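You operate a simulated robot arm through the tools that you are given. There is no shell and no other tool. Be economical: measure what you need, move in short steps, check, and stop when the job is done.

The job below is to be done with a simulated two-armed robot. You get a single attempt, and the scene is never put back.

TASK
Pack the green cloth and the orange scarf; zip the blue bag shut.
Fine: both go in the blue zip bag; shut its lid; one hand holds the bag still while the other runs the zip to its end.

Only the result counts: the job must be done as asked and must still hold three seconds after the hand-in. Knocking over, shifting, dropping, spilling or breaking anything else fails it. Lids that push on must go on centred and level and be pressed home; caps that screw on are set level and turned clockwise until they are tight. Flat cloth is picked up by pressing the open fingertips on it (5 to 10 N) and closing them slowly along it; thin cloth reads only 2 to 8 mm in the jaws.

THE ROBOT
Two 7-joint arms with two-finger parallel grippers on one trunk, on a base that drives. Base frame: it is fixed to the floor where the robot stands at the start and does not move with it; the origin is under the middle of the robot, x ahead of it, y to its left, z up. Readings come in mm, degrees, newtons and seconds.
The left shoulder is at the start at [70, 163, 1270], the right one opposite. With the tool pointing down near the work surface each hand reaches from about 240 to 840 mm from the robot's upright axis, wherever it stands, measured 20 degrees to its own side. Places, roughly: blue zip bag [500, 500, 800]; lid of the blue zip bag [600, 500, 1000]. Payload 3.43 kg a hand.
Tool frame (each hand has its own): the origin (TCP) lies between the finger pads and is the grasp point; the fingertips stand 34 mm ahead of it; z points along the fingers, y is the line along which they close. The gripper opens to 128 mm. The fingers are 24 mm wide and 12 mm thick; the gripper's body (48 by 130 mm) begins 96 mm behind the TCP.
Orientation is that of the tool frame in the base frame, as a unit quaternion [x, y, z, w]. With the fingers straight down and closing along the base's y, the tool's x points along the base's -x, its y along +y and its z along -z.

THE INTERFACE
- The arms move only by the tool play_rows. It takes "left_targets", "right_targets" or both (then of equal length, played together; a hand with none holds still); each is a list of rows, each a list of 6 numbers: the shift along the tool's x, y, z in mm, then the turn, a rotation vector about the tool's x, y, z in degrees. In form: [[tx, ty, tz, ax, ay, az], ...]. A call has 1 to 20 rows; each row is the pose to reach, as a shift and turn from the pose commanded when the call began, along the tool's axes at that moment. "left_jaw" and "right_jaw" are, for a hand that has rows, the closure in counts, from 0 (fully open) to 255 (shut), set as the call begins (left out, the last holds). Each row takes 0.2 s and may step no farther than 50 mm and 8.6 degrees from the row before; otherwise, or with a gripper value out of range, the whole call is refused. A pose out of reach is approached as far as the arm can. The call stops where the force on the tool passes 90 N (or 10 N more than at its start, if that is more) or the arm is blocked; 0.2 s more then pass. Each finger travels about 153 mm/s and halts on what it meets, pressing with about 45 N; the grip force reading is that of the motor and also rises with nothing between the fingers. The clock runs only during rows and for 0.2 s after the last one: add rows that repeat a pose to give the fingers time. The reply holds the time, the measured pose of the TCP, the force on the tool along the base axes, the opening and the grip force, in the units named above and with some noise, with the torque about the TCP (base axes, N m) and any sound that the robot's microphone picked up.
- Cameras (640 x 400 px; columns grow to the right, rows downward): "scene" is now at [115.7, 49.1, 1485]; the picture's right is [0.59, -0.81, 0.00], its down [-0.55, -0.41, -0.73] and it looks along [0.59, 0.43, -0.69] (base axes); focal length 230 px, centre (320, 200). "left" rides on the left gripper at [76, 11, -160] in its tool frame; the picture's right is [-0.15, 0.99, 0.00], its down [-0.88, -0.13, -0.45] and it looks along [-0.45, -0.07, 0.89] (tool axes); focal length 234 px, centre (320, 200). "right" rides on the right gripper at [76, -11, -160] in its tool frame; the picture's right is [0.15, 0.99, 0.00], its down [-0.88, 0.13, -0.46] and it looks along [-0.45, 0.07, 0.89] (tool axes); focal length 234 px, centre (320, 200). There is no depth. A picture from a camera that has moved, and an enlarged one, comes with that camera's place and axes in the base frame and with its lens.
- grab_frame(camera): a new picture of that camera. No time passes.
- lift_body(by): slides the trunk up (or, below 0, down) by that many mm; the arms and the scene camera ride with it, the base frame stays. It gives what a move gives, with no picture.
- roll_base(legs): drives the robot by 1 to 6 legs, each [ahead, left, turn to the left] in mm, mm and degrees, along the robot's own axes; the way and the turn of a leg run together, so that a leg with both is an arc; at most 1500 mm and 180 degrees a leg. The arms and the cameras ride along, it lands a little off, and it stops where it bumps. It gives what a move gives.
- turn_head(pan, tilt): turns the head with the scene camera to pan (to the left, within 86 degrees either way) and tilt (down, from -29 to 69), counted from straight ahead of the robot. It gives what a move gives.
- inspect(camera, box): a new picture of the part [left, top, right, bottom] of that camera's present view, enlarged. No time passes.
- close_job(): hands the job in; it is judged then, once.

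Go step by step. Nothing tells you exact positions but the pictures and the camera data: compare them with the known pose of the tool, close in by small moves and look again before you grip or let go. The budget is 120 turns and 88 pictures, counting those below and the enlarged ones. Unless the task says otherwise, let go and move clear before handing in.

The tools are called by a JSON object that holds its "method" and its "body". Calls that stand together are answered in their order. play_rows: Moves the arms, as the interface text tells. Its arguments: {"type":"object","properties":{"left_targets":{"type":"array"},"left_jaw":{"type":"number"},"right_targets":{"type":"array"},"right_jaw":{"type":"number"}},"required":[]} The other tools are called the same way: lift_body (by) slides the trunk up or down; roll_base (legs) drives the base; turn_head (pan, tilt) turns the head that bears the scene camera; grab_frame (camera) takes a picture; inspect (camera, box) takes an enlarged picture of a part of a camera's view; close_job () hands the job in.

At the start:

```text
time_s: 0.0
left_ee_pos: [365.1, 567.4, 1298.2]
left_orientation: [-0.001, 1.0, 0.0, 0.001]
left_wrist_force: [0.2, -0.1, -0.7]
left_ft_torque: [0.03, -0.02, 0.0]
left_opening: 127.9
left_gripper_force: 0.0
right_ee_pos: [626.4, 11.5, 1234.4]
right_orientation: [0.0, 1.0, 0.0, 0.0]
right_wrist_force: [0.3, -0.3, 0.1]
right_ft_torque: [-0.01, 0.0, -0.01]
right_opening: 127.9
right_gripper_force: 0.1
trunk travel left (down, up): [-750.0, 190.0]
robot x, y, heading: [-3.1, -1.1, 0.3]
head pan, tilt: [36.3, 43.4]
```

scene: 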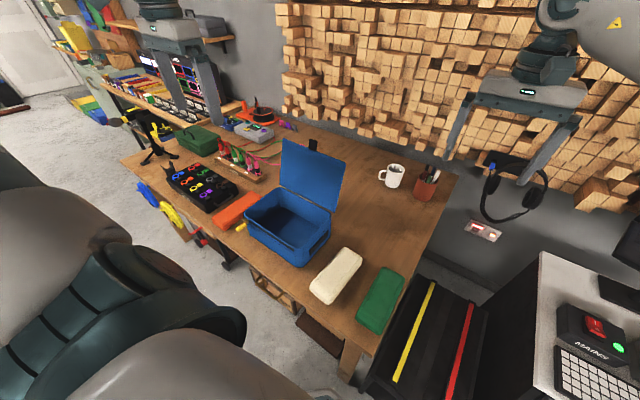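
right: 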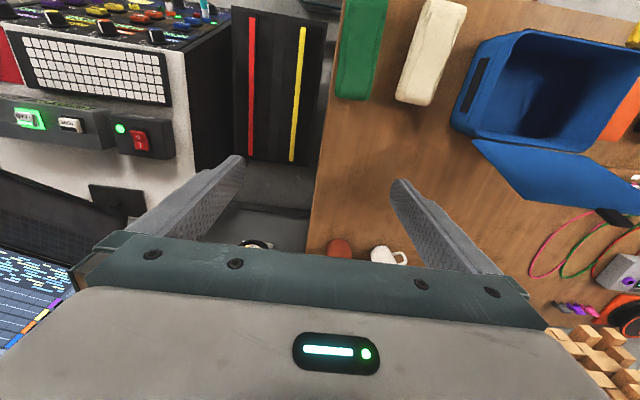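
left: 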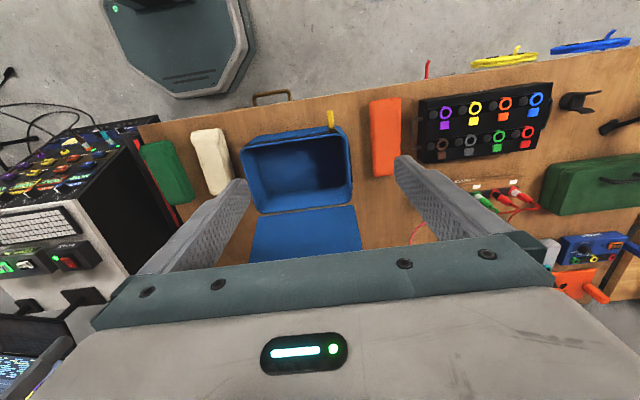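

I see the open blue bag near the middle, the green folded cloth at about [470, 80] and the orange one at about [455, 735], with a cream cloth that must stay put. I'll look closer first.

{"method": "inspect", "body": {"camera": "scene", "box": [200, 120, 440, 340]}}

{"method": "inspect", "body": {"camera": "left", "box": [120, 70, 440, 270]}}

{"method": "inspect", "body": {"camera": "right", "box": [320, 0, 640, 240]}}

```text
1.82 times, centred on (320, 230) of scene
camera zoom: at [115.7, 49.1, 1485.0], right [0.59, -0.81, 0.0], down [-0.55, -0.41, -0.73], along [0.59, 0.43, -0.69], focal length 418 px, centre (320, 146)
```

zoom: 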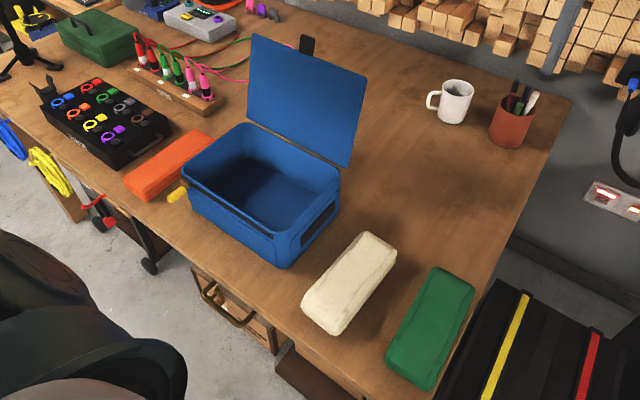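

```text
2.00 times, centred on (280, 170) of left
camera zoom: at [288.8, 579.1, 1459.4], right [0.15, 0.99, 0.0], down [0.88, -0.13, 0.46], along [0.45, -0.07, -0.89], focal length 468 px, centre (400, 260)
```

zoom: 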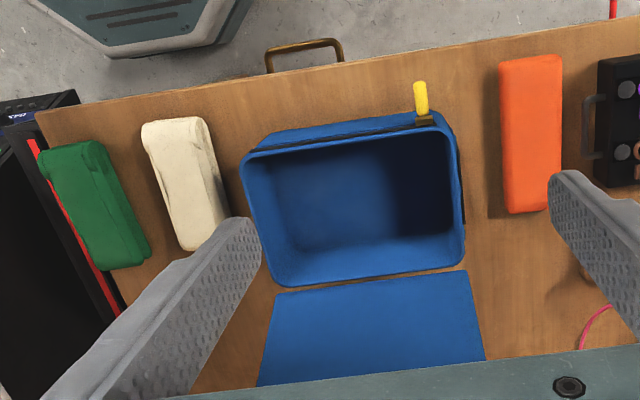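

```text
1.67 times, centred on (480, 120) of right
camera zoom: at [550.8, 1.4, 1394.2], right [-0.15, 0.99, 0.0], down [0.88, 0.13, 0.46], along [0.45, 0.07, -0.89], focal length 390 px, centre (53, 333)
```

zoom: 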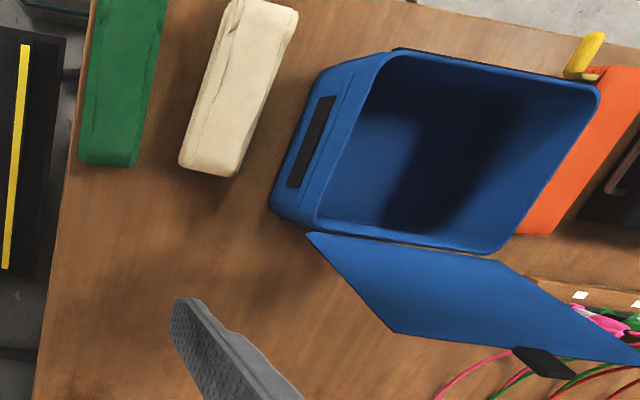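

The bag opens toward the robot, with its hinge at the far side and the yellow zip pull at the front-left corner. Both cloths run along x. Driving left by about 420 mm puts everything within good reach of both hands.

{"method": "roll_base", "body": {"legs": [[0, 420, 0]]}}

{"method": "turn_head", "body": {"pan": 5, "tilt": 52}}

{"method": "grab_frame", "body": {"camera": "scene"}}

{"method": "grab_frame", "body": {"camera": "right"}}

{"method": "grab_frame", "body": {"camera": "left"}}

```text
time_s: 2.6
left_ee_pos: [364.1, 982.6, 1299.6]
left_orientation: [-0.001, 1.0, 0.001, 0.001]
left_wrist_force: [-0.9, 0.3, -0.3]
left_ft_torque: [-0.02, 0.01, -0.02]
left_opening: 127.8
left_gripper_force: 0.1
right_ee_pos: [625.8, 427.7, 1235.0]
right_orientation: [-0.001, 1.0, 0.001, 0.0]
right_wrist_force: [0.7, -0.1, 0.2]
right_ft_torque: [0.02, -0.04, 0.02]
right_opening: 128.1
right_gripper_force: 0.0
trunk travel left (down, up): [-750.0, 190.0]
robot x, y, heading: [-1.8, 414.6, -0.1]
head pan, tilt: [36.3, 43.4]
```

```text
time_s: 3.5
left_ee_pos: [363.8, 983.8, 1297.3]
left_orientation: [-0.001, 1.0, 0.001, 0.001]
left_wrist_force: [-0.2, -0.3, -0.2]
left_ft_torque: [0.01, 0.02, -0.02]
left_opening: 128.1
left_gripper_force: 0.1
right_ee_pos: [625.1, 429.1, 1233.7]
right_orientation: [-0.001, 1.0, 0.0, 0.001]
right_wrist_force: [-0.3, 0.3, -0.2]
right_ft_torque: [0.03, 0.01, 0.0]
right_opening: 127.9
right_gripper_force: 0.0
trunk travel left (down, up): [-750.0, 190.0]
robot x, y, heading: [0.5, 411.6, 0.1]
head pan, tilt: [5.0, 52.0]
```

```text
81 pictures are left
camera scene: at [123.5, 422.6, 1473.1], right [0.09, -1.0, 0.0], down [-0.78, -0.07, -0.62], along [0.61, 0.06, -0.79], focal length 230 px, centre (320, 200)
```

scene: 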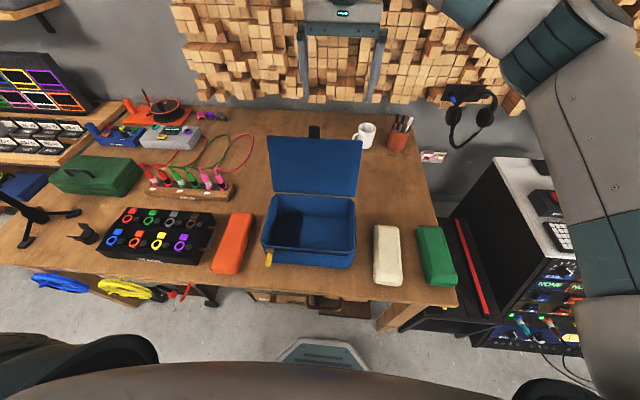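

```text
80 pictures are left
camera right: at [550.5, 417.7, 1394.2], right [-0.15, 0.99, 0.0], down [0.88, 0.13, 0.46], along [0.45, 0.07, -0.89], focal length 234 px, centre (320, 200)
```

right: 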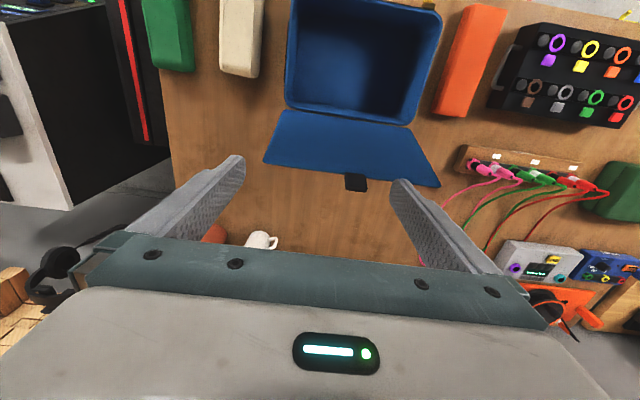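

```text
79 pictures are left
camera left: at [287.4, 995.1, 1459.6], right [0.14, 0.99, 0.0], down [0.88, -0.13, 0.46], along [0.45, -0.06, -0.89], focal length 234 px, centre (320, 200)
```

left: 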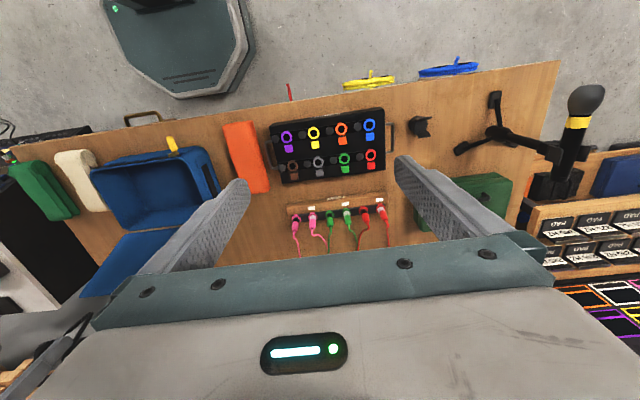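

Everything is in a good working area now. I'll enlarge the bag region to measure it.

{"method": "inspect", "body": {"camera": "scene", "box": [200, 180, 360, 280]}}

{"method": "inspect", "body": {"camera": "scene", "box": [320, 200, 480, 300]}}

```text
4.00 times, centred on (280, 230) of scene
camera zoom: at [123.5, 422.6, 1473.1], right [0.09, -1.0, 0.0], down [-0.78, -0.07, -0.62], along [0.61, 0.06, -0.79], focal length 920 px, centre (480, 80)
```

zoom: 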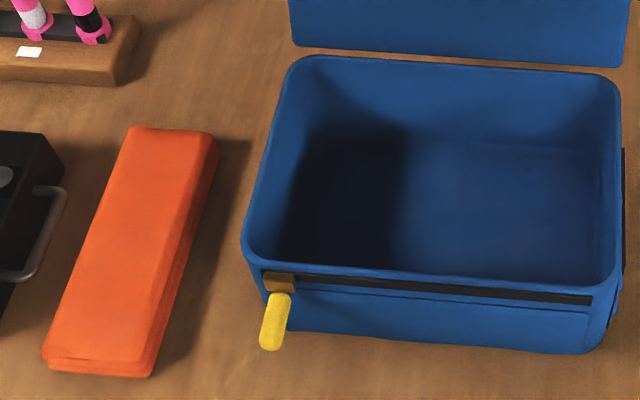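

```text
4.00 times, centred on (400, 250) of scene
camera zoom: at [123.5, 422.6, 1473.1], right [0.09, -1.0, 0.0], down [-0.78, -0.07, -0.62], along [0.61, 0.06, -0.79], focal length 920 px, centre (0, 0)
```

zoom: 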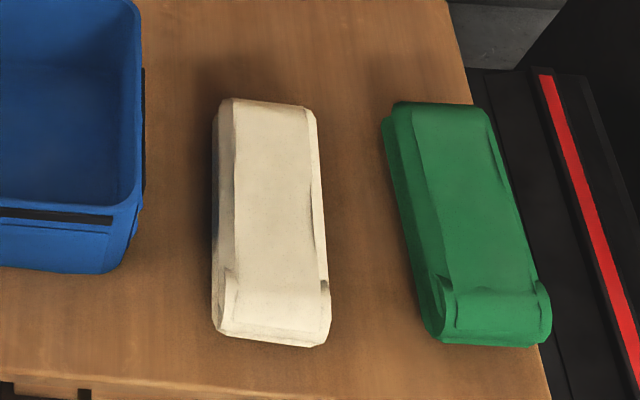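

Bag measures roughly x 415–615, y 355–615, rim z about 870. The zip runs along the front face from y≈592 to y≈369. The orange cloth's centre is about [464, 736] and the green's about [470, 82]. I'll bring both hands above them and look.

{"method": "play_rows", "body": {"left_targets": [[-10, -25, 37, 0, 0, 0], [-20, -50, 73, 0, 0, 0], [-30, -74, 110, 0, 0, 0], [-40, -99, 147, 0, 0, 0], [-50, -124, 184, 0, 0, 0], [-60, -149, 220, 0, 0, 0], [-70, -174, 257, 0, 0, 0], [-80, -198, 294, 0, 0, 0], [-90, -223, 330, 0, 0, 0], [-100, -248, 367, 0, 0, 0], [-100, -248, 367, 0, 0, 0]], "right_targets": [[15, -34, 30, 0, 0, 0], [30, -69, 60, 0, 0, 0], [45, -103, 90, 0, 0, 0], [60, -138, 121, 0, 0, 0], [76, -173, 151, 0, 0, 0], [92, -207, 181, 0, 0, 0], [108, -242, 212, 0, 0, 0], [124, -277, 243, 0, 0, 0], [140, -312, 273, 0, 0, 0], [155, -347, 304, 0, 0, 0], [155, -347, 304, 0, 0, 0]]}}

{"method": "grab_frame", "body": {"camera": "left"}}

{"method": "grab_frame", "body": {"camera": "right"}}

```text
time_s: 5.9
left_ee_pos: [464.0, 739.9, 932.6]
left_orientation: [-0.002, 1.0, 0.0, 0.0]
left_wrist_force: [0.3, -0.5, 0.3]
left_ft_torque: [0.0, -0.02, 0.0]
left_opening: 128.0
left_gripper_force: 0.2
right_ee_pos: [469.4, 84.6, 929.3]
right_orientation: [-0.001, 1.0, 0.0, 0.001]
right_wrist_force: [0.5, -0.1, 0.2]
right_ft_torque: [-0.04, -0.01, 0.02]
right_opening: 128.3
right_gripper_force: 0.0
trunk travel left (down, up): [-750.0, 190.0]
robot x, y, heading: [-2.7, 417.4, -0.1]
head pan, tilt: [5.0, 52.0]
```

```text
76 pictures are left
camera left: at [386.2, 750.2, 1093.2], right [0.14, 0.99, 0.0], down [0.88, -0.13, 0.46], along [0.45, -0.07, -0.89], focal length 234 px, centre (320, 200)
```

left: 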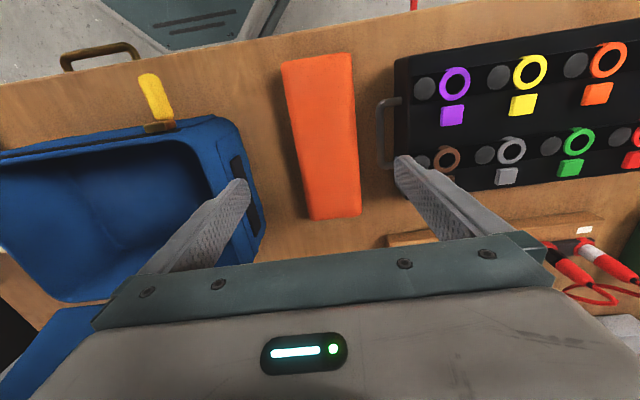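

```text
75 pictures are left
camera right: at [394.0, 74.0, 1089.2], right [-0.15, 0.99, 0.0], down [0.88, 0.13, 0.46], along [0.45, 0.07, -0.89], focal length 234 px, centre (320, 200)
```

right: 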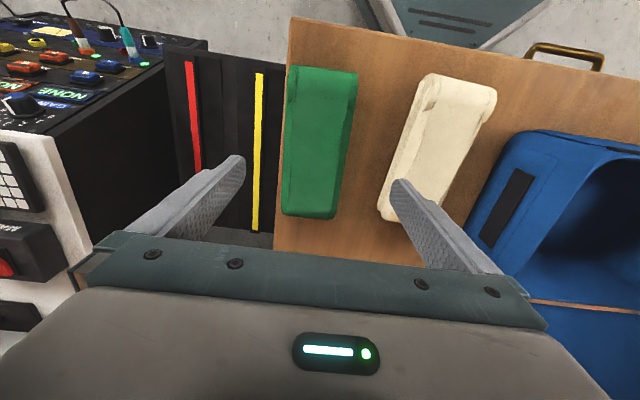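

Orange centre is about [465, 747], close to the black box's handle, so the left hand will go down partly opened. Green centre is about [476, 81]. I'll descend partway and check.

{"method": "play_rows", "body": {"left_targets": [[0, 5, 30, 0, 0, 0], [0, 5, 60, 0, 0, 0], [0, 5, 85, 0, 0, 0], [0, 5, 85, 0, 0, 0]], "right_targets": [[-6, -3, 30, 0, 0, 0], [-6, -3, 60, 0, 0, 0], [-6, -3, 85, 0, 0, 0], [-6, -3, 85, 0, 0, 0]], "left_jaw": 62, "right_jaw": 30}}

{"method": "grab_frame", "body": {"camera": "left"}}

{"method": "grab_frame", "body": {"camera": "right"}}

```text
time_s: 6.9
left_ee_pos: [464.4, 741.9, 847.8]
left_orientation: [-0.001, 1.0, 0.0, 0.001]
left_wrist_force: [0.1, 0.9, -1.0]
left_ft_torque: [-0.02, 0.01, -0.01]
left_opening: 96.9
left_gripper_force: 0.2
right_ee_pos: [475.3, 78.2, 845.5]
right_orientation: [-0.001, 1.0, -0.001, 0.0]
right_wrist_force: [-0.1, -0.1, 0.2]
right_ft_torque: [-0.02, 0.01, 0.0]
right_opening: 113.0
right_gripper_force: 0.2
trunk travel left (down, up): [-750.0, 190.0]
robot x, y, heading: [1.8, 414.5, 0.0]
head pan, tilt: [5.0, 52.0]
```

```text
74 pictures are left
camera left: at [388.6, 752.9, 1008.1], right [0.14, 0.99, 0.0], down [0.88, -0.13, 0.46], along [0.45, -0.07, -0.89], focal length 234 px, centre (320, 200)
```

left: 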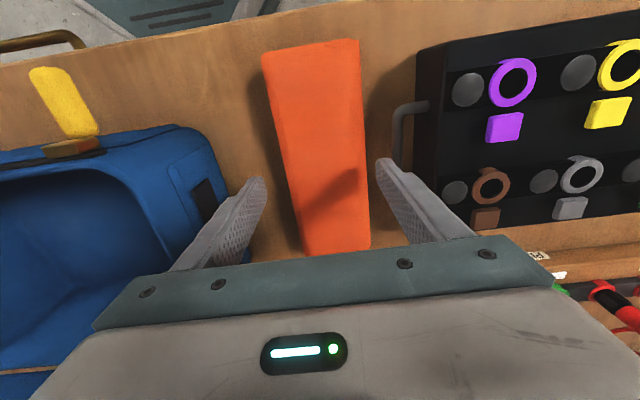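

```text
73 pictures are left
camera right: at [400.6, 67.8, 1004.7], right [-0.15, 0.99, 0.0], down [0.88, 0.13, 0.46], along [0.45, 0.07, -0.89], focal length 234 px, centre (320, 200)
```

right: 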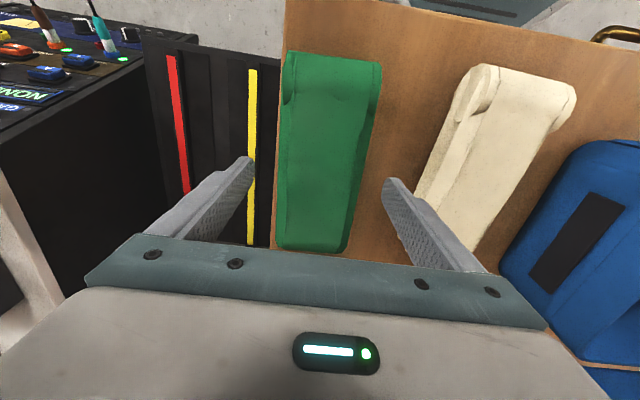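

Both hands line up; I'll shift each +3 mm in y, go down, and close slowly.

{"method": "play_rows", "body": {"left_targets": [[0, 4, 20, 0, 0, 0], [0, 4, 40, 0, 0, 0], [0, 4, 56, 0, 0, 0], [0, 4, 56, 0, 0, 0]], "right_targets": [[0, 3, 20, 0, 0, 0], [0, 3, 40, 0, 0, 0], [0, 3, 54, 0, 0, 0], [0, 3, 54, 0, 0, 0]]}}

{"method": "play_rows", "body": {"left_targets": [[0, 0, 0, 0, 0, 0], [0, 0, 0, 0, 0, 0], [0, 0, 0, 0, 0, 0]], "right_targets": [[0, 0, 0, 0, 0, 0], [0, 0, 0, 0, 0, 0], [0, 0, 0, 0, 0, 0]], "left_jaw": 150, "right_jaw": 150}}

{"method": "grab_frame", "body": {"camera": "left"}}

{"method": "grab_frame", "body": {"camera": "right"}}

```text
time_s: 7.9
left_ee_pos: [460.0, 762.4, 836.8]
left_orientation: [-0.002, 1.0, 0.0, 0.001]
left_wrist_force: [0.6, 0.2, 0.5]
left_ft_torque: [-0.02, 0.0, 0.02]
left_opening: 96.9
left_gripper_force: 0.1
left hand out of reach, approached as far as the arm can: row 1, 2, 3, 4
right_ee_pos: [475.9, 80.9, 791.4]
right_orientation: [-0.001, 1.0, 0.0, 0.0]
right_wrist_force: [0.9, 0.7, -0.4]
right_ft_torque: [-0.02, -0.02, 0.0]
right_opening: 113.0
right_gripper_force: 0.0
trunk travel left (down, up): [-750.0, 190.0]
robot x, y, heading: [4.0, 417.6, 0.3]
head pan, tilt: [5.0, 52.0]
```

```text
time_s: 8.7
left_ee_pos: [460.0, 762.0, 838.1]
left_orientation: [-0.001, 1.0, 0.002, 0.001]
left_wrist_force: [0.5, -0.2, -0.4]
left_ft_torque: [0.0, 0.0, 0.0]
left_opening: 52.4
left_gripper_force: 0.0
right_ee_pos: [476.1, 81.1, 790.1]
right_orientation: [-0.001, 1.0, 0.001, 0.0]
right_wrist_force: [0.2, -0.9, 1.9]
right_ft_torque: [-0.05, -0.07, 0.09]
right_opening: 84.9
right_gripper_force: 45.0
trunk travel left (down, up): [-750.0, 190.0]
robot x, y, heading: [-0.1, 418.6, 0.4]
head pan, tilt: [5.0, 52.0]
```

```text
72 pictures are left
camera left: at [382.8, 773.8, 998.0], right [0.14, 0.99, 0.0], down [0.88, -0.13, 0.46], along [0.45, -0.06, -0.89], focal length 234 px, centre (320, 200)
```

left: 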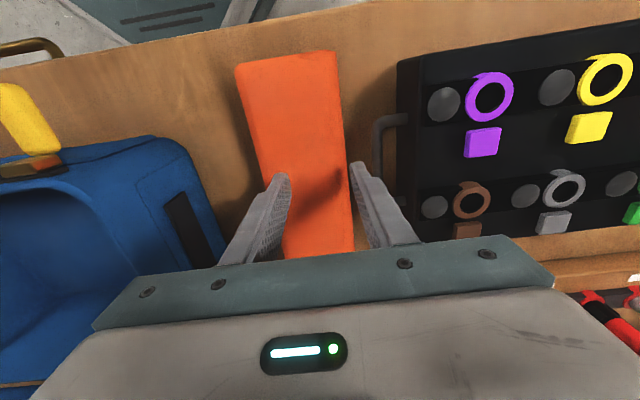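

```text
71 pictures are left
camera right: at [400.8, 70.7, 950.3], right [-0.15, 0.99, 0.0], down [0.88, 0.13, 0.46], along [0.45, 0.07, -0.89], focal length 234 px, centre (320, 200)
```

right: 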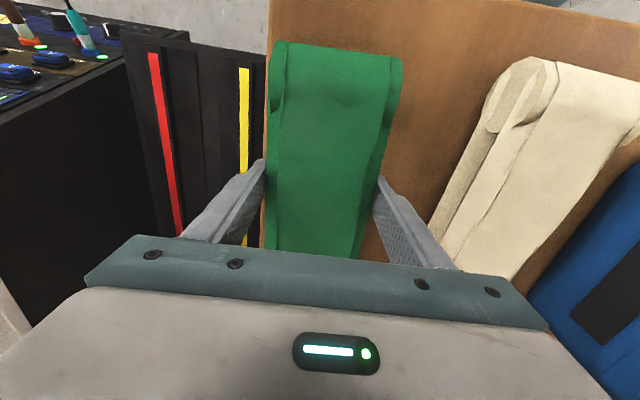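

Green is gripped (85 mm). The left arm met a reach limit and did not get down, so I'll open it and raise it. First I'll lift the green cloth.

{"method": "play_rows", "body": {"left_targets": [[0, 0, -10, 0, 0, 0], [0, 0, -40, 0, 0, 0], [0, 0, -80, 0, 0, 0], [0, 0, -120, 0, 0, 0], [0, 0, -160, 0, 0, 0], [0, 0, -160, 0, 0, 0]], "right_targets": [[0, 0, -20, 0, 0, 0], [0, 0, -60, 0, 0, 0], [0, 0, -100, 0, 0, 0], [0, 0, -150, 0, 0, 0], [0, 0, -200, 0, 0, 0], [0, 0, -200, 0, 0, 0]], "left_jaw": 62}}

{"method": "grab_frame", "body": {"camera": "scene"}}

```text
time_s: 10.1
left_ee_pos: [459.5, 763.7, 1000.1]
left_orientation: [-0.001, 1.0, 0.001, 0.0]
left_wrist_force: [0.6, -0.8, -0.5]
left_ft_torque: [-0.02, 0.02, -0.04]
left_opening: 96.8
left_gripper_force: 0.1
right_ee_pos: [476.4, 79.5, 990.2]
right_orientation: [-0.001, 1.0, 0.001, -0.001]
right_wrist_force: [0.3, -0.7, -1.7]
right_ft_torque: [-0.01, 0.0, -0.02]
right_opening: 84.8
right_gripper_force: 45.2
trunk travel left (down, up): [-750.0, 190.0]
robot x, y, heading: [-0.5, 413.0, -0.1]
head pan, tilt: [5.0, 52.0]
```

```text
70 pictures are left
camera scene: at [125.0, 422.2, 1472.9], right [0.09, -1.0, 0.0], down [-0.79, -0.07, -0.61], along [0.61, 0.05, -0.79], focal length 230 px, centre (320, 200)
```

scene: 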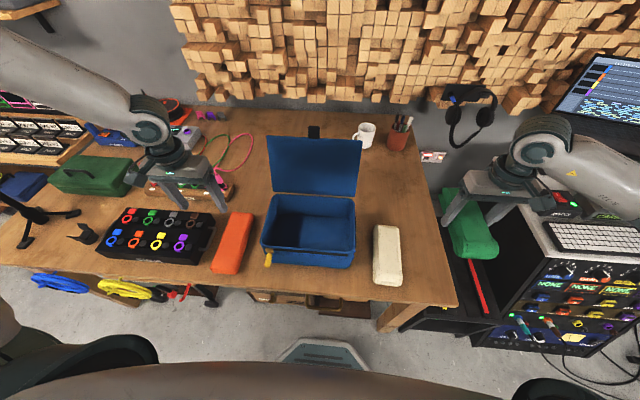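

The green cloth hangs well in the hand. I'll turn it 90° and carry it over the bag.

{"method": "play_rows", "body": {"right_targets": [[-6, 15, 0, 0, 0, -8], [-12, 30, 0, 0, 0, -16], [-18, 50, 0, 0, 0, -24], [-24, 75, 0, 0, 0, -32], [-30, 110, 0, 0, 0, -40], [-36, 150, 0, 0, 0, -48], [-36, 195, 0, 0, 0, -56], [-36, 240, 0, 0, 0, -64], [-36, 285, 0, 0, 0, -72], [-36, 330, 0, 0, 0, -80], [-36, 370, 0, 0, 0, -86], [-36, 410, 0, 0, 0, -90], [-36, 410, 0, 0, 0, -90]]}}

{"method": "grab_frame", "body": {"camera": "scene"}}

{"method": "grab_frame", "body": {"camera": "right"}}

```text
time_s: 12.9
left_ee_pos: [460.0, 764.6, 999.7]
left_orientation: [-0.001, 1.0, -0.001, 0.0]
left_wrist_force: [-0.3, -0.2, 0.0]
left_ft_torque: [-0.01, -0.01, -0.01]
left_opening: 96.9
left_gripper_force: 0.0
right_ee_pos: [513.0, 440.4, 989.5]
right_orientation: [-0.673, 0.74, 0.001, 0.0]
right_wrist_force: [0.4, -0.4, -2.2]
right_ft_torque: [-0.03, 0.0, -0.01]
right_opening: 84.6
right_gripper_force: 45.0
right hand out of reach, approached as far as the arm can: row 11, 12, 13
trunk travel left (down, up): [-750.0, 190.0]
robot x, y, heading: [1.4, 413.8, -0.1]
head pan, tilt: [5.0, 52.0]
```

```text
69 pictures are left
camera scene: at [124.1, 423.3, 1473.0], right [0.09, -1.0, 0.0], down [-0.79, -0.07, -0.62], along [0.61, 0.05, -0.79], focal length 230 px, centre (320, 200)
```

scene: 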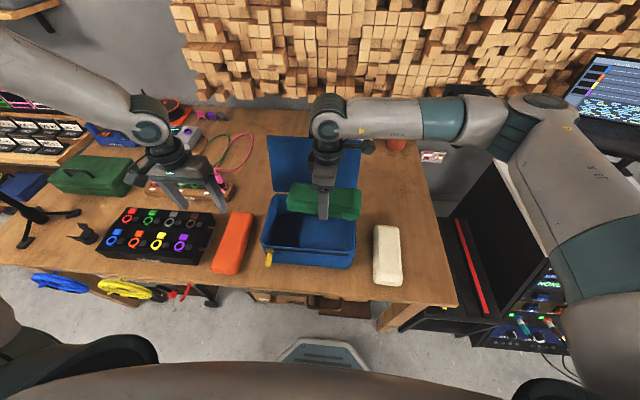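

```text
68 pictures are left
camera right: at [517.8, 364.6, 1149.8], right [-1.0, -0.05, 0.0], down [-0.05, 0.89, 0.46], along [-0.02, 0.45, -0.89], focal length 234 px, centre (320, 200)
```

right: 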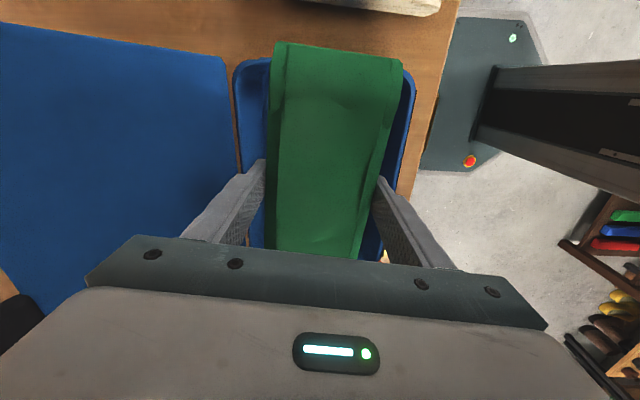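

The right arm stops at y≈440 for now, but the pose is otherwise good. I'll raise the left hand clear, shift the base 50 mm left to centre the cloth over the bag, then use the trunk for lowering.

{"method": "play_rows", "body": {"left_targets": [[0, 0, -45, 0, 0, 0], [0, 0, -90, 0, 0, 0], [0, 0, -135, 0, 0, 0], [0, 0, -170, 0, 0, 0], [0, 0, -170, 0, 0, 0]]}}

{"method": "roll_base", "body": {"legs": [[0, 52, 0]]}}

{"method": "inspect", "body": {"camera": "scene", "box": [240, 150, 400, 280]}}

{"method": "grab_frame", "body": {"camera": "right"}}

```text
time_s: 14.1
left_ee_pos: [458.7, 763.7, 1169.5]
left_orientation: [-0.001, 1.0, 0.0, -0.001]
left_wrist_force: [0.1, 0.2, 0.6]
left_ft_torque: [0.01, -0.01, -0.01]
left_opening: 96.9
left_gripper_force: 0.1
right_ee_pos: [512.2, 440.0, 989.0]
right_orientation: [-0.672, 0.74, 0.001, 0.0]
right_wrist_force: [0.5, -0.5, -2.3]
right_ft_torque: [0.0, 0.01, 0.01]
right_opening: 84.6
right_gripper_force: 44.7
trunk travel left (down, up): [-750.0, 190.0]
robot x, y, heading: [0.9, 415.3, 0.2]
head pan, tilt: [5.0, 52.0]
```

```text
time_s: 15.1
left_ee_pos: [457.7, 810.0, 1170.7]
left_orientation: [0.0, 1.0, 0.003, 0.0]
left_wrist_force: [0.1, -0.1, -0.3]
left_ft_torque: [0.06, 0.01, 0.02]
left_opening: 96.8
left_gripper_force: 0.1
right_ee_pos: [512.9, 487.0, 991.0]
right_orientation: [-0.672, 0.741, 0.002, 0.0]
right_wrist_force: [-0.3, 0.2, -2.5]
right_ft_torque: [0.06, 0.02, 0.0]
right_opening: 84.6
right_gripper_force: 45.4
trunk travel left (down, up): [-750.0, 190.0]
robot x, y, heading: [-2.3, 468.4, -0.2]
head pan, tilt: [5.0, 52.0]
```

```text
3.08 times, centred on (320, 215) of scene
camera zoom: at [123.4, 468.5, 1473.2], right [0.09, -1.0, 0.0], down [-0.79, -0.07, -0.62], along [0.61, 0.06, -0.79], focal length 708 px, centre (320, 154)
```

zoom: 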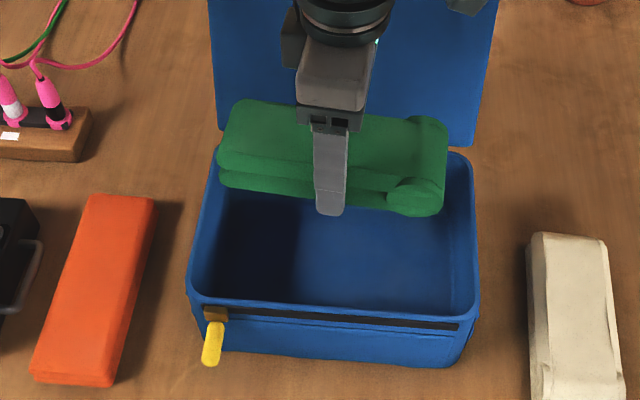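

```text
66 pictures are left
camera right: at [517.2, 410.6, 1149.8], right [-1.0, -0.05, 0.0], down [-0.04, 0.89, 0.46], along [-0.02, 0.46, -0.89], focal length 234 px, centre (320, 200)
```

right: 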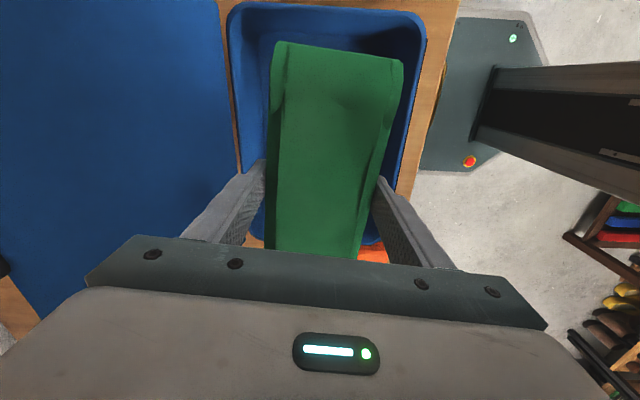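

The cloth is centred over the bag. I'll lower it in two stages with the trunk.

{"method": "lift_body", "body": {"by": -110}}

{"method": "inspect", "body": {"camera": "scene", "box": [240, 120, 400, 250]}}

```text
time_s: 16.5
left_ee_pos: [458.5, 813.9, 1059.4]
left_orientation: [-0.001, 1.0, 0.0, 0.0]
left_wrist_force: [-0.5, 0.5, -0.1]
left_ft_torque: [0.01, 0.03, 0.02]
left_opening: 96.8
left_gripper_force: 0.0
right_ee_pos: [512.7, 491.0, 880.5]
right_orientation: [-0.672, 0.741, 0.0, 0.0]
right_wrist_force: [-0.2, -0.3, -2.0]
right_ft_torque: [0.0, 0.04, 0.0]
right_opening: 84.4
right_gripper_force: 44.9
trunk travel left (down, up): [-640.0, 300.0]
robot x, y, heading: [-1.6, 471.1, 0.1]
head pan, tilt: [5.0, 52.0]
```

```text
3.08 times, centred on (320, 185) of scene
camera zoom: at [123.3, 474.1, 1363.2], right [0.09, -1.0, 0.0], down [-0.79, -0.07, -0.62], along [0.61, 0.05, -0.79], focal length 708 px, centre (320, 246)
```

zoom: 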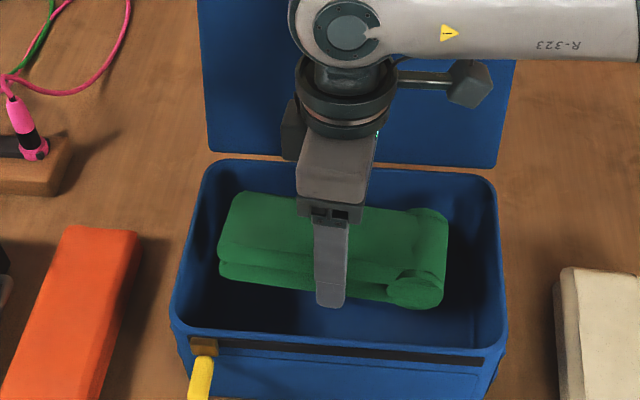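

It fits cleanly inside the rim. I'll lower it the rest of the way.

{"method": "lift_body", "body": {"by": -60}}

{"method": "lift_body", "body": {"by": -18}}

{"method": "inspect", "body": {"camera": "scene", "box": [240, 80, 400, 210]}}

```text
time_s: 17.5
left_ee_pos: [458.3, 815.1, 1000.3]
left_orientation: [0.0, 1.0, 0.001, 0.001]
left_wrist_force: [0.6, 0.9, 0.3]
left_ft_torque: [0.01, 0.02, 0.01]
left_opening: 96.6
left_gripper_force: 0.1
right_ee_pos: [512.6, 489.3, 820.0]
right_orientation: [-0.672, 0.741, 0.0, -0.001]
right_wrist_force: [-0.3, 0.2, -1.8]
right_ft_torque: [0.0, 0.01, 0.01]
right_opening: 84.8
right_gripper_force: 45.4
trunk travel left (down, up): [-580.0, 360.0]
robot x, y, heading: [-0.9, 469.6, -0.4]
head pan, tilt: [5.0, 52.0]
```

```text
time_s: 18.1
left_ee_pos: [458.7, 814.7, 981.8]
left_orientation: [0.0, 1.0, 0.001, 0.001]
left_wrist_force: [-0.1, 0.1, -0.2]
left_ft_torque: [-0.01, 0.01, -0.03]
left_opening: 97.0
left_gripper_force: 0.1
right_ee_pos: [513.8, 489.3, 803.0]
right_orientation: [-0.672, 0.741, -0.001, -0.002]
right_wrist_force: [-0.5, -0.1, -1.3]
right_ft_torque: [0.0, -0.03, 0.0]
right_opening: 84.7
right_gripper_force: 44.6
trunk travel left (down, up): [-562.0, 378.0]
robot x, y, heading: [-2.2, 467.7, 0.0]
head pan, tilt: [5.0, 52.0]
```

```text
3.08 times, centred on (320, 145) of scene
camera zoom: at [123.1, 474.1, 1285.1], right [0.09, -1.0, 0.0], down [-0.78, -0.07, -0.62], along [0.61, 0.05, -0.79], focal length 708 px, centre (320, 369)
```

zoom: 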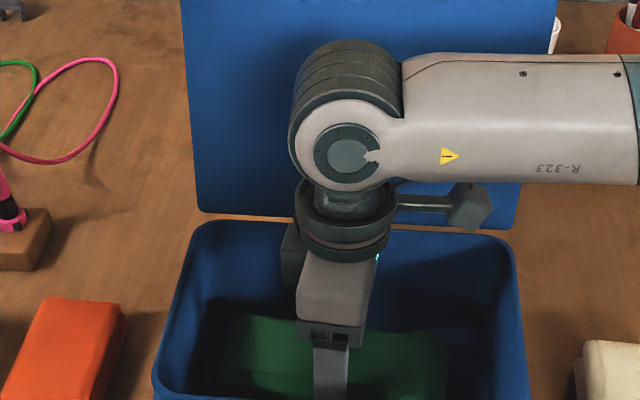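

I'll lower a few mm more, release, then rise with the trunk.

{"method": "lift_body", "body": {"by": -6}}

{"method": "play_rows", "body": {"right_targets": [[0, 0, 0, 0, 0, 0], [0, 0, 0, 0, 0, 0]], "right_jaw": 30}}

{"method": "lift_body", "body": {"by": 230}}

{"method": "grab_frame", "body": {"camera": "scene"}}

{"method": "grab_frame", "body": {"camera": "right"}}

```text
time_s: 18.7
left_ee_pos: [457.4, 813.7, 976.0]
left_orientation: [0.0, 1.0, 0.0, 0.001]
left_wrist_force: [-0.3, 0.5, -0.7]
left_ft_torque: [0.01, 0.02, -0.03]
left_opening: 96.9
left_gripper_force: 0.0
right_ee_pos: [513.0, 489.9, 799.2]
right_orientation: [-0.672, 0.741, 0.0, 0.001]
right_wrist_force: [0.3, -1.4, 21.2]
right_ft_torque: [-0.98, 0.89, 0.25]
right_opening: 84.8
right_gripper_force: 45.1
trunk travel left (down, up): [-556.0, 384.0]
robot x, y, heading: [-0.5, 467.1, 0.0]
head pan, tilt: [5.0, 52.0]
```

```text
time_s: 19.3
left_ee_pos: [458.9, 813.8, 975.5]
left_orientation: [-0.001, 1.0, 0.0, 0.001]
left_wrist_force: [-0.4, 0.3, 0.5]
left_ft_torque: [0.04, 0.03, 0.02]
left_opening: 97.1
left_gripper_force: 0.0
right_ee_pos: [512.2, 491.0, 796.6]
right_orientation: [-0.672, 0.741, 0.0, 0.0]
right_wrist_force: [0.3, -0.6, 0.2]
right_ft_torque: [0.02, -0.01, -0.01]
right_opening: 112.8
right_gripper_force: 0.0
trunk travel left (down, up): [-556.0, 384.0]
robot x, y, heading: [-4.3, 467.4, 0.0]
head pan, tilt: [5.0, 52.0]
```

```text
time_s: 21.7
left_ee_pos: [459.2, 815.7, 1205.6]
left_orientation: [-0.001, 1.0, 0.001, 0.002]
left_wrist_force: [-0.4, 0.6, -0.4]
left_ft_torque: [-0.04, 0.0, 0.01]
left_opening: 96.5
left_gripper_force: 0.2
right_ee_pos: [513.2, 490.6, 1026.4]
right_orientation: [-0.671, 0.741, 0.0, 0.0]
right_wrist_force: [-0.6, -0.1, 0.4]
right_ft_torque: [-0.03, 0.02, 0.0]
right_opening: 112.8
right_gripper_force: 0.1
trunk travel left (down, up): [-786.0, 154.0]
robot x, y, heading: [-3.5, 466.5, 0.3]
head pan, tilt: [5.0, 52.0]
```

```text
63 pictures are left
camera scene: at [123.5, 474.3, 1509.0], right [0.09, -1.0, 0.0], down [-0.79, -0.07, -0.62], along [0.61, 0.05, -0.79], focal length 230 px, centre (320, 200)
```

scene: 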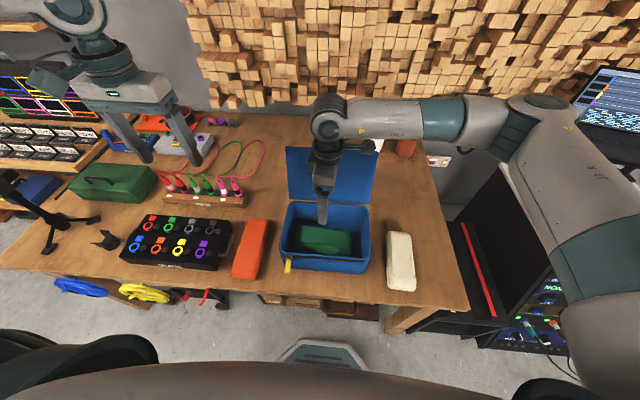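

```text
62 pictures are left
camera right: at [517.4, 414.9, 1185.8], right [-1.0, -0.05, 0.0], down [-0.04, 0.89, 0.46], along [-0.02, 0.45, -0.89], focal length 234 px, centre (320, 200)
```

right: 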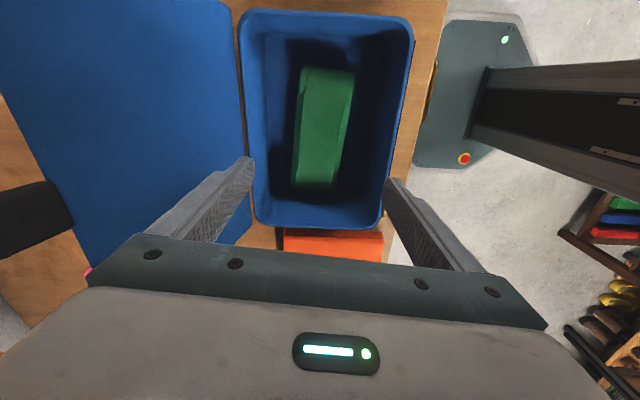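

Green lies inside the bag, well below the rim. Now I'll send the right hand back to its side and bring the left hand above the orange cloth.

{"method": "play_rows", "body": {"right_targets": [[10, 0, -30, 0, 0, 8], [45, 0, -60, 0, 0, 16], [80, 0, -60, 0, 0, 24], [115, 0, -60, 0, 0, 32], [150, 0, -60, 0, 0, 40], [185, 0, -60, 0, 0, 48], [220, 0, -60, 0, 0, 56], [255, 0, -60, 0, 0, 64], [290, 0, -60, 0, 0, 72], [315, 0, -60, 0, 0, 80], [340, 0, -60, 0, 0, 84.4], [340, 0, -60, 0, 0, 84.4]], "left_targets": [[-1, -7, 30, 0, 0, 0], [-1, -14, 60, 0, 0, 0], [-2, -21, 90, 0, 0, 0], [-2, -28, 120, 0, 0, 0], [-3, -35, 150, 0, 0, 0], [-3, -42, 180, 0, 0, 0], [-4, -49, 210, 0, 0, 0], [-4, -56, 240, 0, 0, 0], [-5, -62, 270, 0, 0, 0], [-5, -68, 300, 0, 0, 0], [-5, -68, 300, 0, 0, 0], [-5, -68, 300, 0, 0, 0]]}}

{"method": "grab_frame", "body": {"camera": "left"}}

{"method": "grab_frame", "body": {"camera": "scene"}}

```text
time_s: 24.3
left_ee_pos: [464.2, 748.2, 907.6]
left_orientation: [0.0, 1.0, 0.0, 0.002]
left_wrist_force: [-0.3, -1.2, -0.2]
left_ft_torque: [-0.02, 0.03, 0.0]
left_opening: 97.1
left_gripper_force: 0.1
right_ee_pos: [480.8, 153.3, 1085.6]
right_orientation: [0.001, 1.0, 0.0, 0.001]
right_wrist_force: [-0.6, 0.7, 0.7]
right_ft_torque: [0.0, 0.0, -0.04]
right_opening: 113.1
right_gripper_force: 0.1
trunk travel left (down, up): [-786.0, 154.0]
robot x, y, heading: [0.8, 466.4, -0.0]
head pan, tilt: [5.0, 52.0]
```

```text
61 pictures are left
camera left: at [387.3, 759.1, 1068.7], right [0.15, 0.99, 0.0], down [0.88, -0.13, 0.46], along [0.45, -0.07, -0.89], focal length 234 px, centre (320, 200)
```

left: 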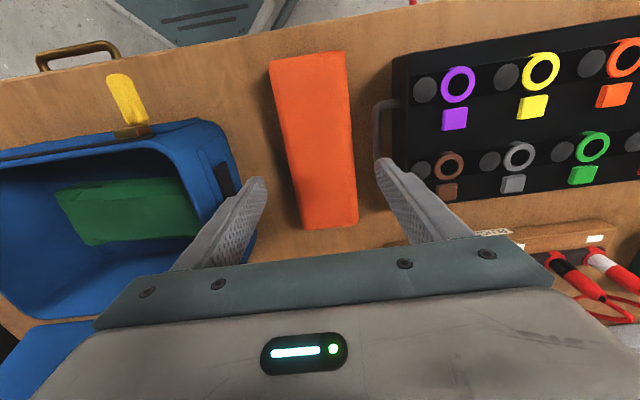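

```text
60 pictures are left
camera scene: at [123.8, 474.6, 1509.1], right [0.09, -1.0, 0.0], down [-0.79, -0.07, -0.62], along [0.61, 0.05, -0.79], focal length 230 px, centre (320, 200)
```

scene: 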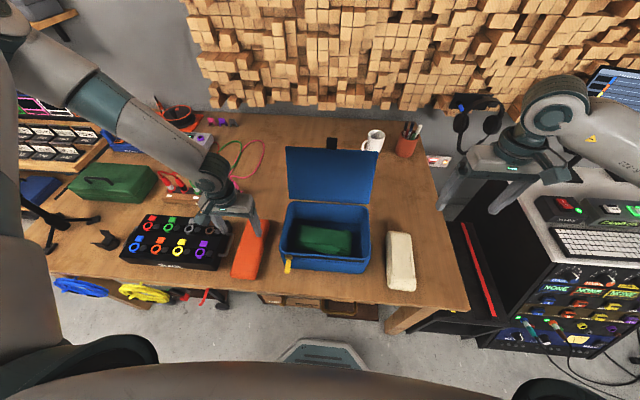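

The left hand is aligned above the orange cloth with the handle just clear. I'll lower the trunk by 116 mm and grip.

{"method": "lift_body", "body": {"by": -85}}

{"method": "grab_frame", "body": {"camera": "left"}}

```text
time_s: 25.5
left_ee_pos: [464.0, 748.0, 822.7]
left_orientation: [-0.001, 1.0, 0.0, 0.001]
left_wrist_force: [0.3, 0.5, 0.4]
left_ft_torque: [-0.01, 0.02, 0.02]
left_opening: 97.0
left_gripper_force: 0.0
right_ee_pos: [480.2, 152.9, 1001.5]
right_orientation: [0.0, 1.0, 0.0, 0.0]
right_wrist_force: [-0.9, 0.4, 0.1]
right_ft_torque: [-0.01, -0.01, 0.01]
right_opening: 112.9
right_gripper_force: 0.0
trunk travel left (down, up): [-701.0, 239.0]
robot x, y, heading: [1.1, 466.1, -0.0]
head pan, tilt: [5.0, 52.0]
```

```text
59 pictures are left
camera left: at [386.9, 758.9, 984.2], right [0.15, 0.99, 0.0], down [0.88, -0.13, 0.46], along [0.45, -0.07, -0.89], focal length 234 px, centre (320, 200)
```

left: 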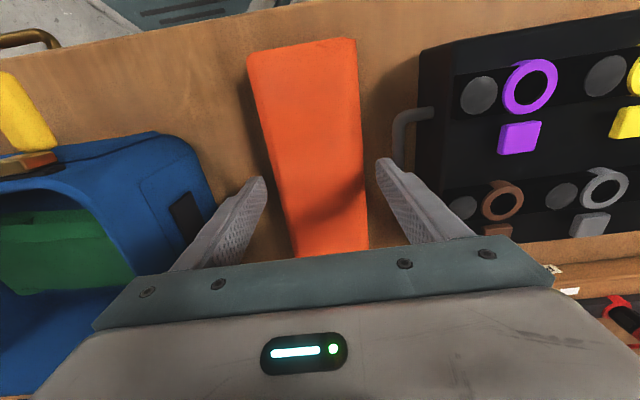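

The finger is close to the handle, so I'll shift 4 mm toward −y while lowering the rest.

{"method": "play_rows", "body": {"left_targets": [[0, -4, 0, 0, 0, 0], [0, -4, 0, 0, 0, 0]]}}

{"method": "lift_body", "body": {"by": -31}}

{"method": "play_rows", "body": {"left_targets": [[0, 0, 0, 0, 0, 0], [0, 0, 0, 0, 0, 0], [0, 0, 0, 0, 0, 0]], "left_jaw": 150}}

{"method": "grab_frame", "body": {"camera": "left"}}

```text
time_s: 26.1
left_ee_pos: [464.0, 745.0, 825.6]
left_orientation: [0.0, 1.0, -0.001, 0.001]
left_wrist_force: [-0.5, -0.6, 0.2]
left_ft_torque: [0.02, 0.02, 0.02]
left_opening: 96.9
left_gripper_force: 0.2
right_ee_pos: [480.3, 152.7, 1001.3]
right_orientation: [0.0, 1.0, 0.0, 0.0]
right_wrist_force: [-0.1, 0.1, 0.1]
right_ft_torque: [0.02, 0.02, 0.02]
right_opening: 113.0
right_gripper_force: 0.1
trunk travel left (down, up): [-701.0, 239.0]
robot x, y, heading: [-2.0, 465.8, 0.1]
head pan, tilt: [5.0, 52.0]
```

```text
time_s: 26.9
left_ee_pos: [463.3, 744.4, 794.7]
left_orientation: [0.001, 1.0, 0.0, 0.001]
left_wrist_force: [0.4, 0.2, 0.0]
left_ft_torque: [-0.03, 0.01, -0.01]
left_opening: 97.0
left_gripper_force: 0.1
right_ee_pos: [479.8, 151.8, 971.1]
right_orientation: [0.0, 1.0, -0.001, 0.0]
right_wrist_force: [-0.3, -0.1, 0.4]
right_ft_torque: [0.01, 0.0, 0.02]
right_opening: 112.9
right_gripper_force: 0.0
trunk travel left (down, up): [-670.0, 270.0]
robot x, y, heading: [2.4, 465.1, 0.2]
head pan, tilt: [5.0, 52.0]
```

```text
time_s: 27.7
left_ee_pos: [463.3, 745.3, 793.8]
left_orientation: [-0.002, 1.0, 0.001, 0.001]
left_wrist_force: [-1.2, 0.8, 3.9]
left_ft_torque: [0.11, 0.14, 0.11]
left_opening: 84.1
left_gripper_force: 44.7
right_ee_pos: [480.2, 153.1, 970.5]
right_orientation: [0.0, 1.0, -0.001, 0.0]
right_wrist_force: [-0.2, -0.3, -1.1]
right_ft_torque: [-0.01, -0.01, -0.02]
right_opening: 112.8
right_gripper_force: 0.1
trunk travel left (down, up): [-670.0, 270.0]
robot x, y, heading: [-1.4, 469.7, 0.0]
head pan, tilt: [5.0, 52.0]
```

```text
58 pictures are left
camera left: at [386.4, 756.3, 955.0], right [0.15, 0.99, 0.0], down [0.88, -0.13, 0.46], along [0.45, -0.07, -0.89], focal length 234 px, centre (320, 200)
```

left: 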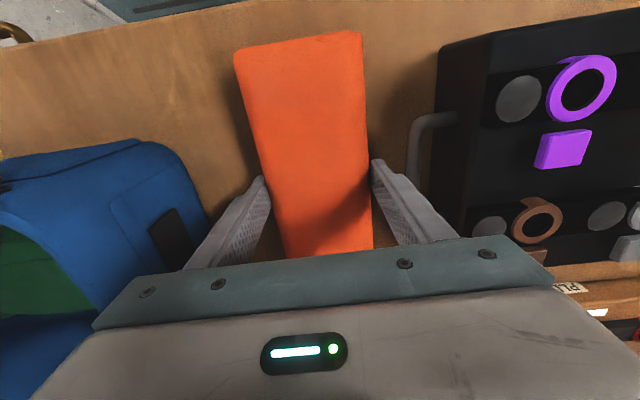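

Gripped at 84 mm. I'll lift, rotate and carry it over the bag.

{"method": "lift_body", "body": {"by": 210}}

{"method": "play_rows", "body": {"left_targets": [[-5, -10, 0, 0, 0, 8], [-10, -20, 0, 0, 0, 16], [-15, -30, 0, 0, 0, 24], [-20, -45, 0, 0, 0, 32], [-25, -65, 0, 0, 0, 40], [-30, -90, 0, 0, 0, 48], [-35, -120, 0, 0, 0, 56], [-40, -150, 0, 0, 0, 64], [-45, -180, 0, 0, 0, 72], [-50, -210, 0, 0, 0, 80], [-50, -240, 0, 0, 0, 86], [-50, -258, 0, 0, 0, 90], [-50, -258, 0, 0, 0, 90]]}}

{"method": "grab_frame", "body": {"camera": "scene"}}

{"method": "grab_frame", "body": {"camera": "left"}}

```text
time_s: 29.9
left_ee_pos: [464.0, 746.0, 1003.3]
left_orientation: [-0.001, 1.0, 0.0, 0.002]
left_wrist_force: [-0.2, -0.8, -1.4]
left_ft_torque: [-0.01, -0.02, 0.0]
left_opening: 84.4
left_gripper_force: 44.4
right_ee_pos: [479.9, 152.1, 1180.5]
right_orientation: [0.0, 1.0, 0.0, 0.0]
right_wrist_force: [-0.6, 0.6, -0.3]
right_ft_torque: [0.0, 0.0, 0.03]
right_opening: 112.9
right_gripper_force: 0.0
trunk travel left (down, up): [-880.0, 60.0]
robot x, y, heading: [-6.4, 468.5, -0.2]
head pan, tilt: [5.0, 52.0]
```

```text
time_s: 32.7
left_ee_pos: [480.0, 639.4, 1114.4]
left_orientation: [0.707, 0.707, 0.0, 0.0]
left_wrist_force: [0.2, -0.7, -1.8]
left_ft_torque: [0.0, 0.01, -0.03]
left_opening: 84.1
left_gripper_force: 44.8
left hand out of reach, approached as far as the arm can: row 1, 2, 3, 4, 5, 6, 7, 8, 9, 10, 11, 12, 13
right_ee_pos: [482.6, 152.1, 1180.3]
right_orientation: [0.0, 1.0, 0.0, 0.001]
right_wrist_force: [0.1, 0.4, -0.1]
right_ft_torque: [0.02, 0.04, 0.01]
right_opening: 113.0
right_gripper_force: 0.0
trunk travel left (down, up): [-880.0, 60.0]
robot x, y, heading: [-2.4, 466.2, -0.1]
head pan, tilt: [5.0, 52.0]
```

```text
57 pictures are left
camera scene: at [123.7, 474.1, 1603.1], right [0.09, -1.0, 0.0], down [-0.79, -0.07, -0.62], along [0.61, 0.05, -0.79], focal length 230 px, centre (320, 200)
```

scene: 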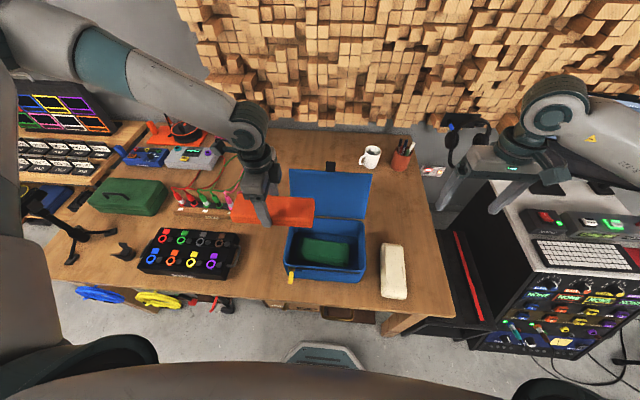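

```text
56 pictures are left
camera left: at [490.1, 716.2, 1276.1], right [0.99, -0.15, 0.0], down [-0.13, -0.88, 0.46], along [-0.07, -0.45, -0.89], focal length 234 px, centre (320, 200)
```

left: 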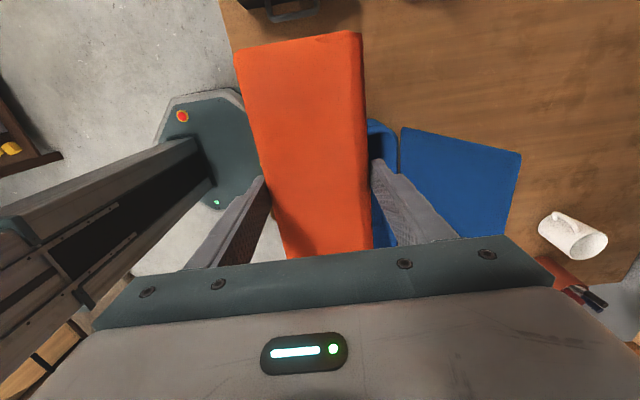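

The rotation succeeded but the arm can't reach further across. I'll drive the base right by about 151 mm to put the orange cloth over the bag, keeping the right hand near where it is.

{"method": "roll_base", "body": {"legs": [[0, -151, 0]]}}

{"method": "play_rows", "body": {"left_targets": [[0, 10, 0, 0, 0, 0], [0, 20, 0, 0, 0, 0], [0, 32, 0, 0, 0, 0], [0, 32, 0, 0, 0, 0]], "right_targets": [[0, 40, 0, 0, 0, 0], [0, 80, 0, 0, 0, 0], [0, 120, 0, 0, 0, 0], [0, 140, 0, 0, 0, 0]]}}

{"method": "grab_frame", "body": {"camera": "scene"}}

{"method": "grab_frame", "body": {"camera": "left"}}

```text
time_s: 34.1
left_ee_pos: [480.8, 491.9, 1114.6]
left_orientation: [0.707, 0.707, 0.0, 0.001]
left_wrist_force: [-0.5, 0.2, -1.1]
left_ft_torque: [-0.03, 0.0, 0.0]
left_opening: 84.2
left_gripper_force: 44.7
right_ee_pos: [480.3, 3.9, 1180.5]
right_orientation: [0.001, 1.0, -0.001, 0.0]
right_wrist_force: [0.5, 0.0, -0.9]
right_ft_torque: [-0.02, 0.0, 0.02]
right_opening: 112.7
right_gripper_force: 0.1
trunk travel left (down, up): [-880.0, 60.0]
robot x, y, heading: [-0.8, 316.4, 0.1]
head pan, tilt: [5.0, 52.0]
```

```text
time_s: 35.1
left_ee_pos: [510.0, 496.7, 1118.8]
left_orientation: [0.708, 0.707, 0.0, 0.001]
left_wrist_force: [-0.2, -0.5, -1.0]
left_ft_torque: [0.01, 0.01, 0.01]
left_opening: 84.3
left_gripper_force: 44.8
left hand out of reach, approached as far as the arm can: row 2, 3, 4
right_ee_pos: [481.7, 141.6, 1179.4]
right_orientation: [0.001, 1.0, -0.001, 0.0]
right_wrist_force: [0.2, 0.0, 0.8]
right_ft_torque: [-0.01, 0.01, -0.03]
right_opening: 112.8
right_gripper_force: 0.1
trunk travel left (down, up): [-880.0, 60.0]
robot x, y, heading: [-0.7, 313.9, -0.1]
head pan, tilt: [5.0, 52.0]
```

```text
55 pictures are left
camera scene: at [124.0, 324.1, 1603.0], right [0.09, -1.0, 0.0], down [-0.79, -0.07, -0.62], along [0.61, 0.05, -0.79], focal length 230 px, centre (320, 200)
```

scene: 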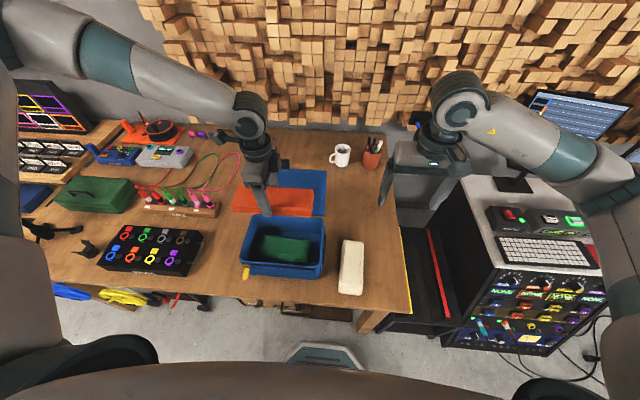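

```text
54 pictures are left
camera left: at [520.7, 571.3, 1278.9], right [0.99, -0.15, 0.0], down [-0.13, -0.88, 0.46], along [-0.07, -0.45, -0.89], focal length 234 px, centre (320, 200)
```

left: 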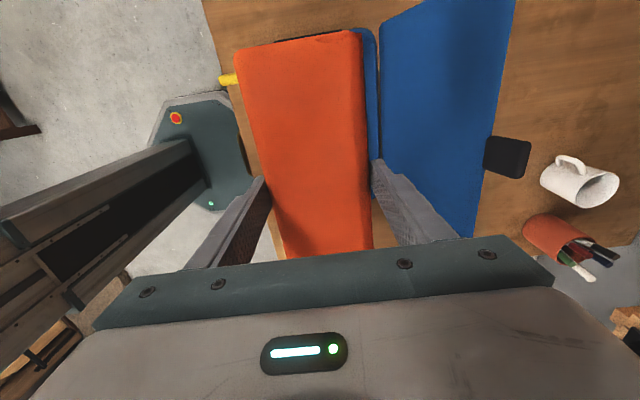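

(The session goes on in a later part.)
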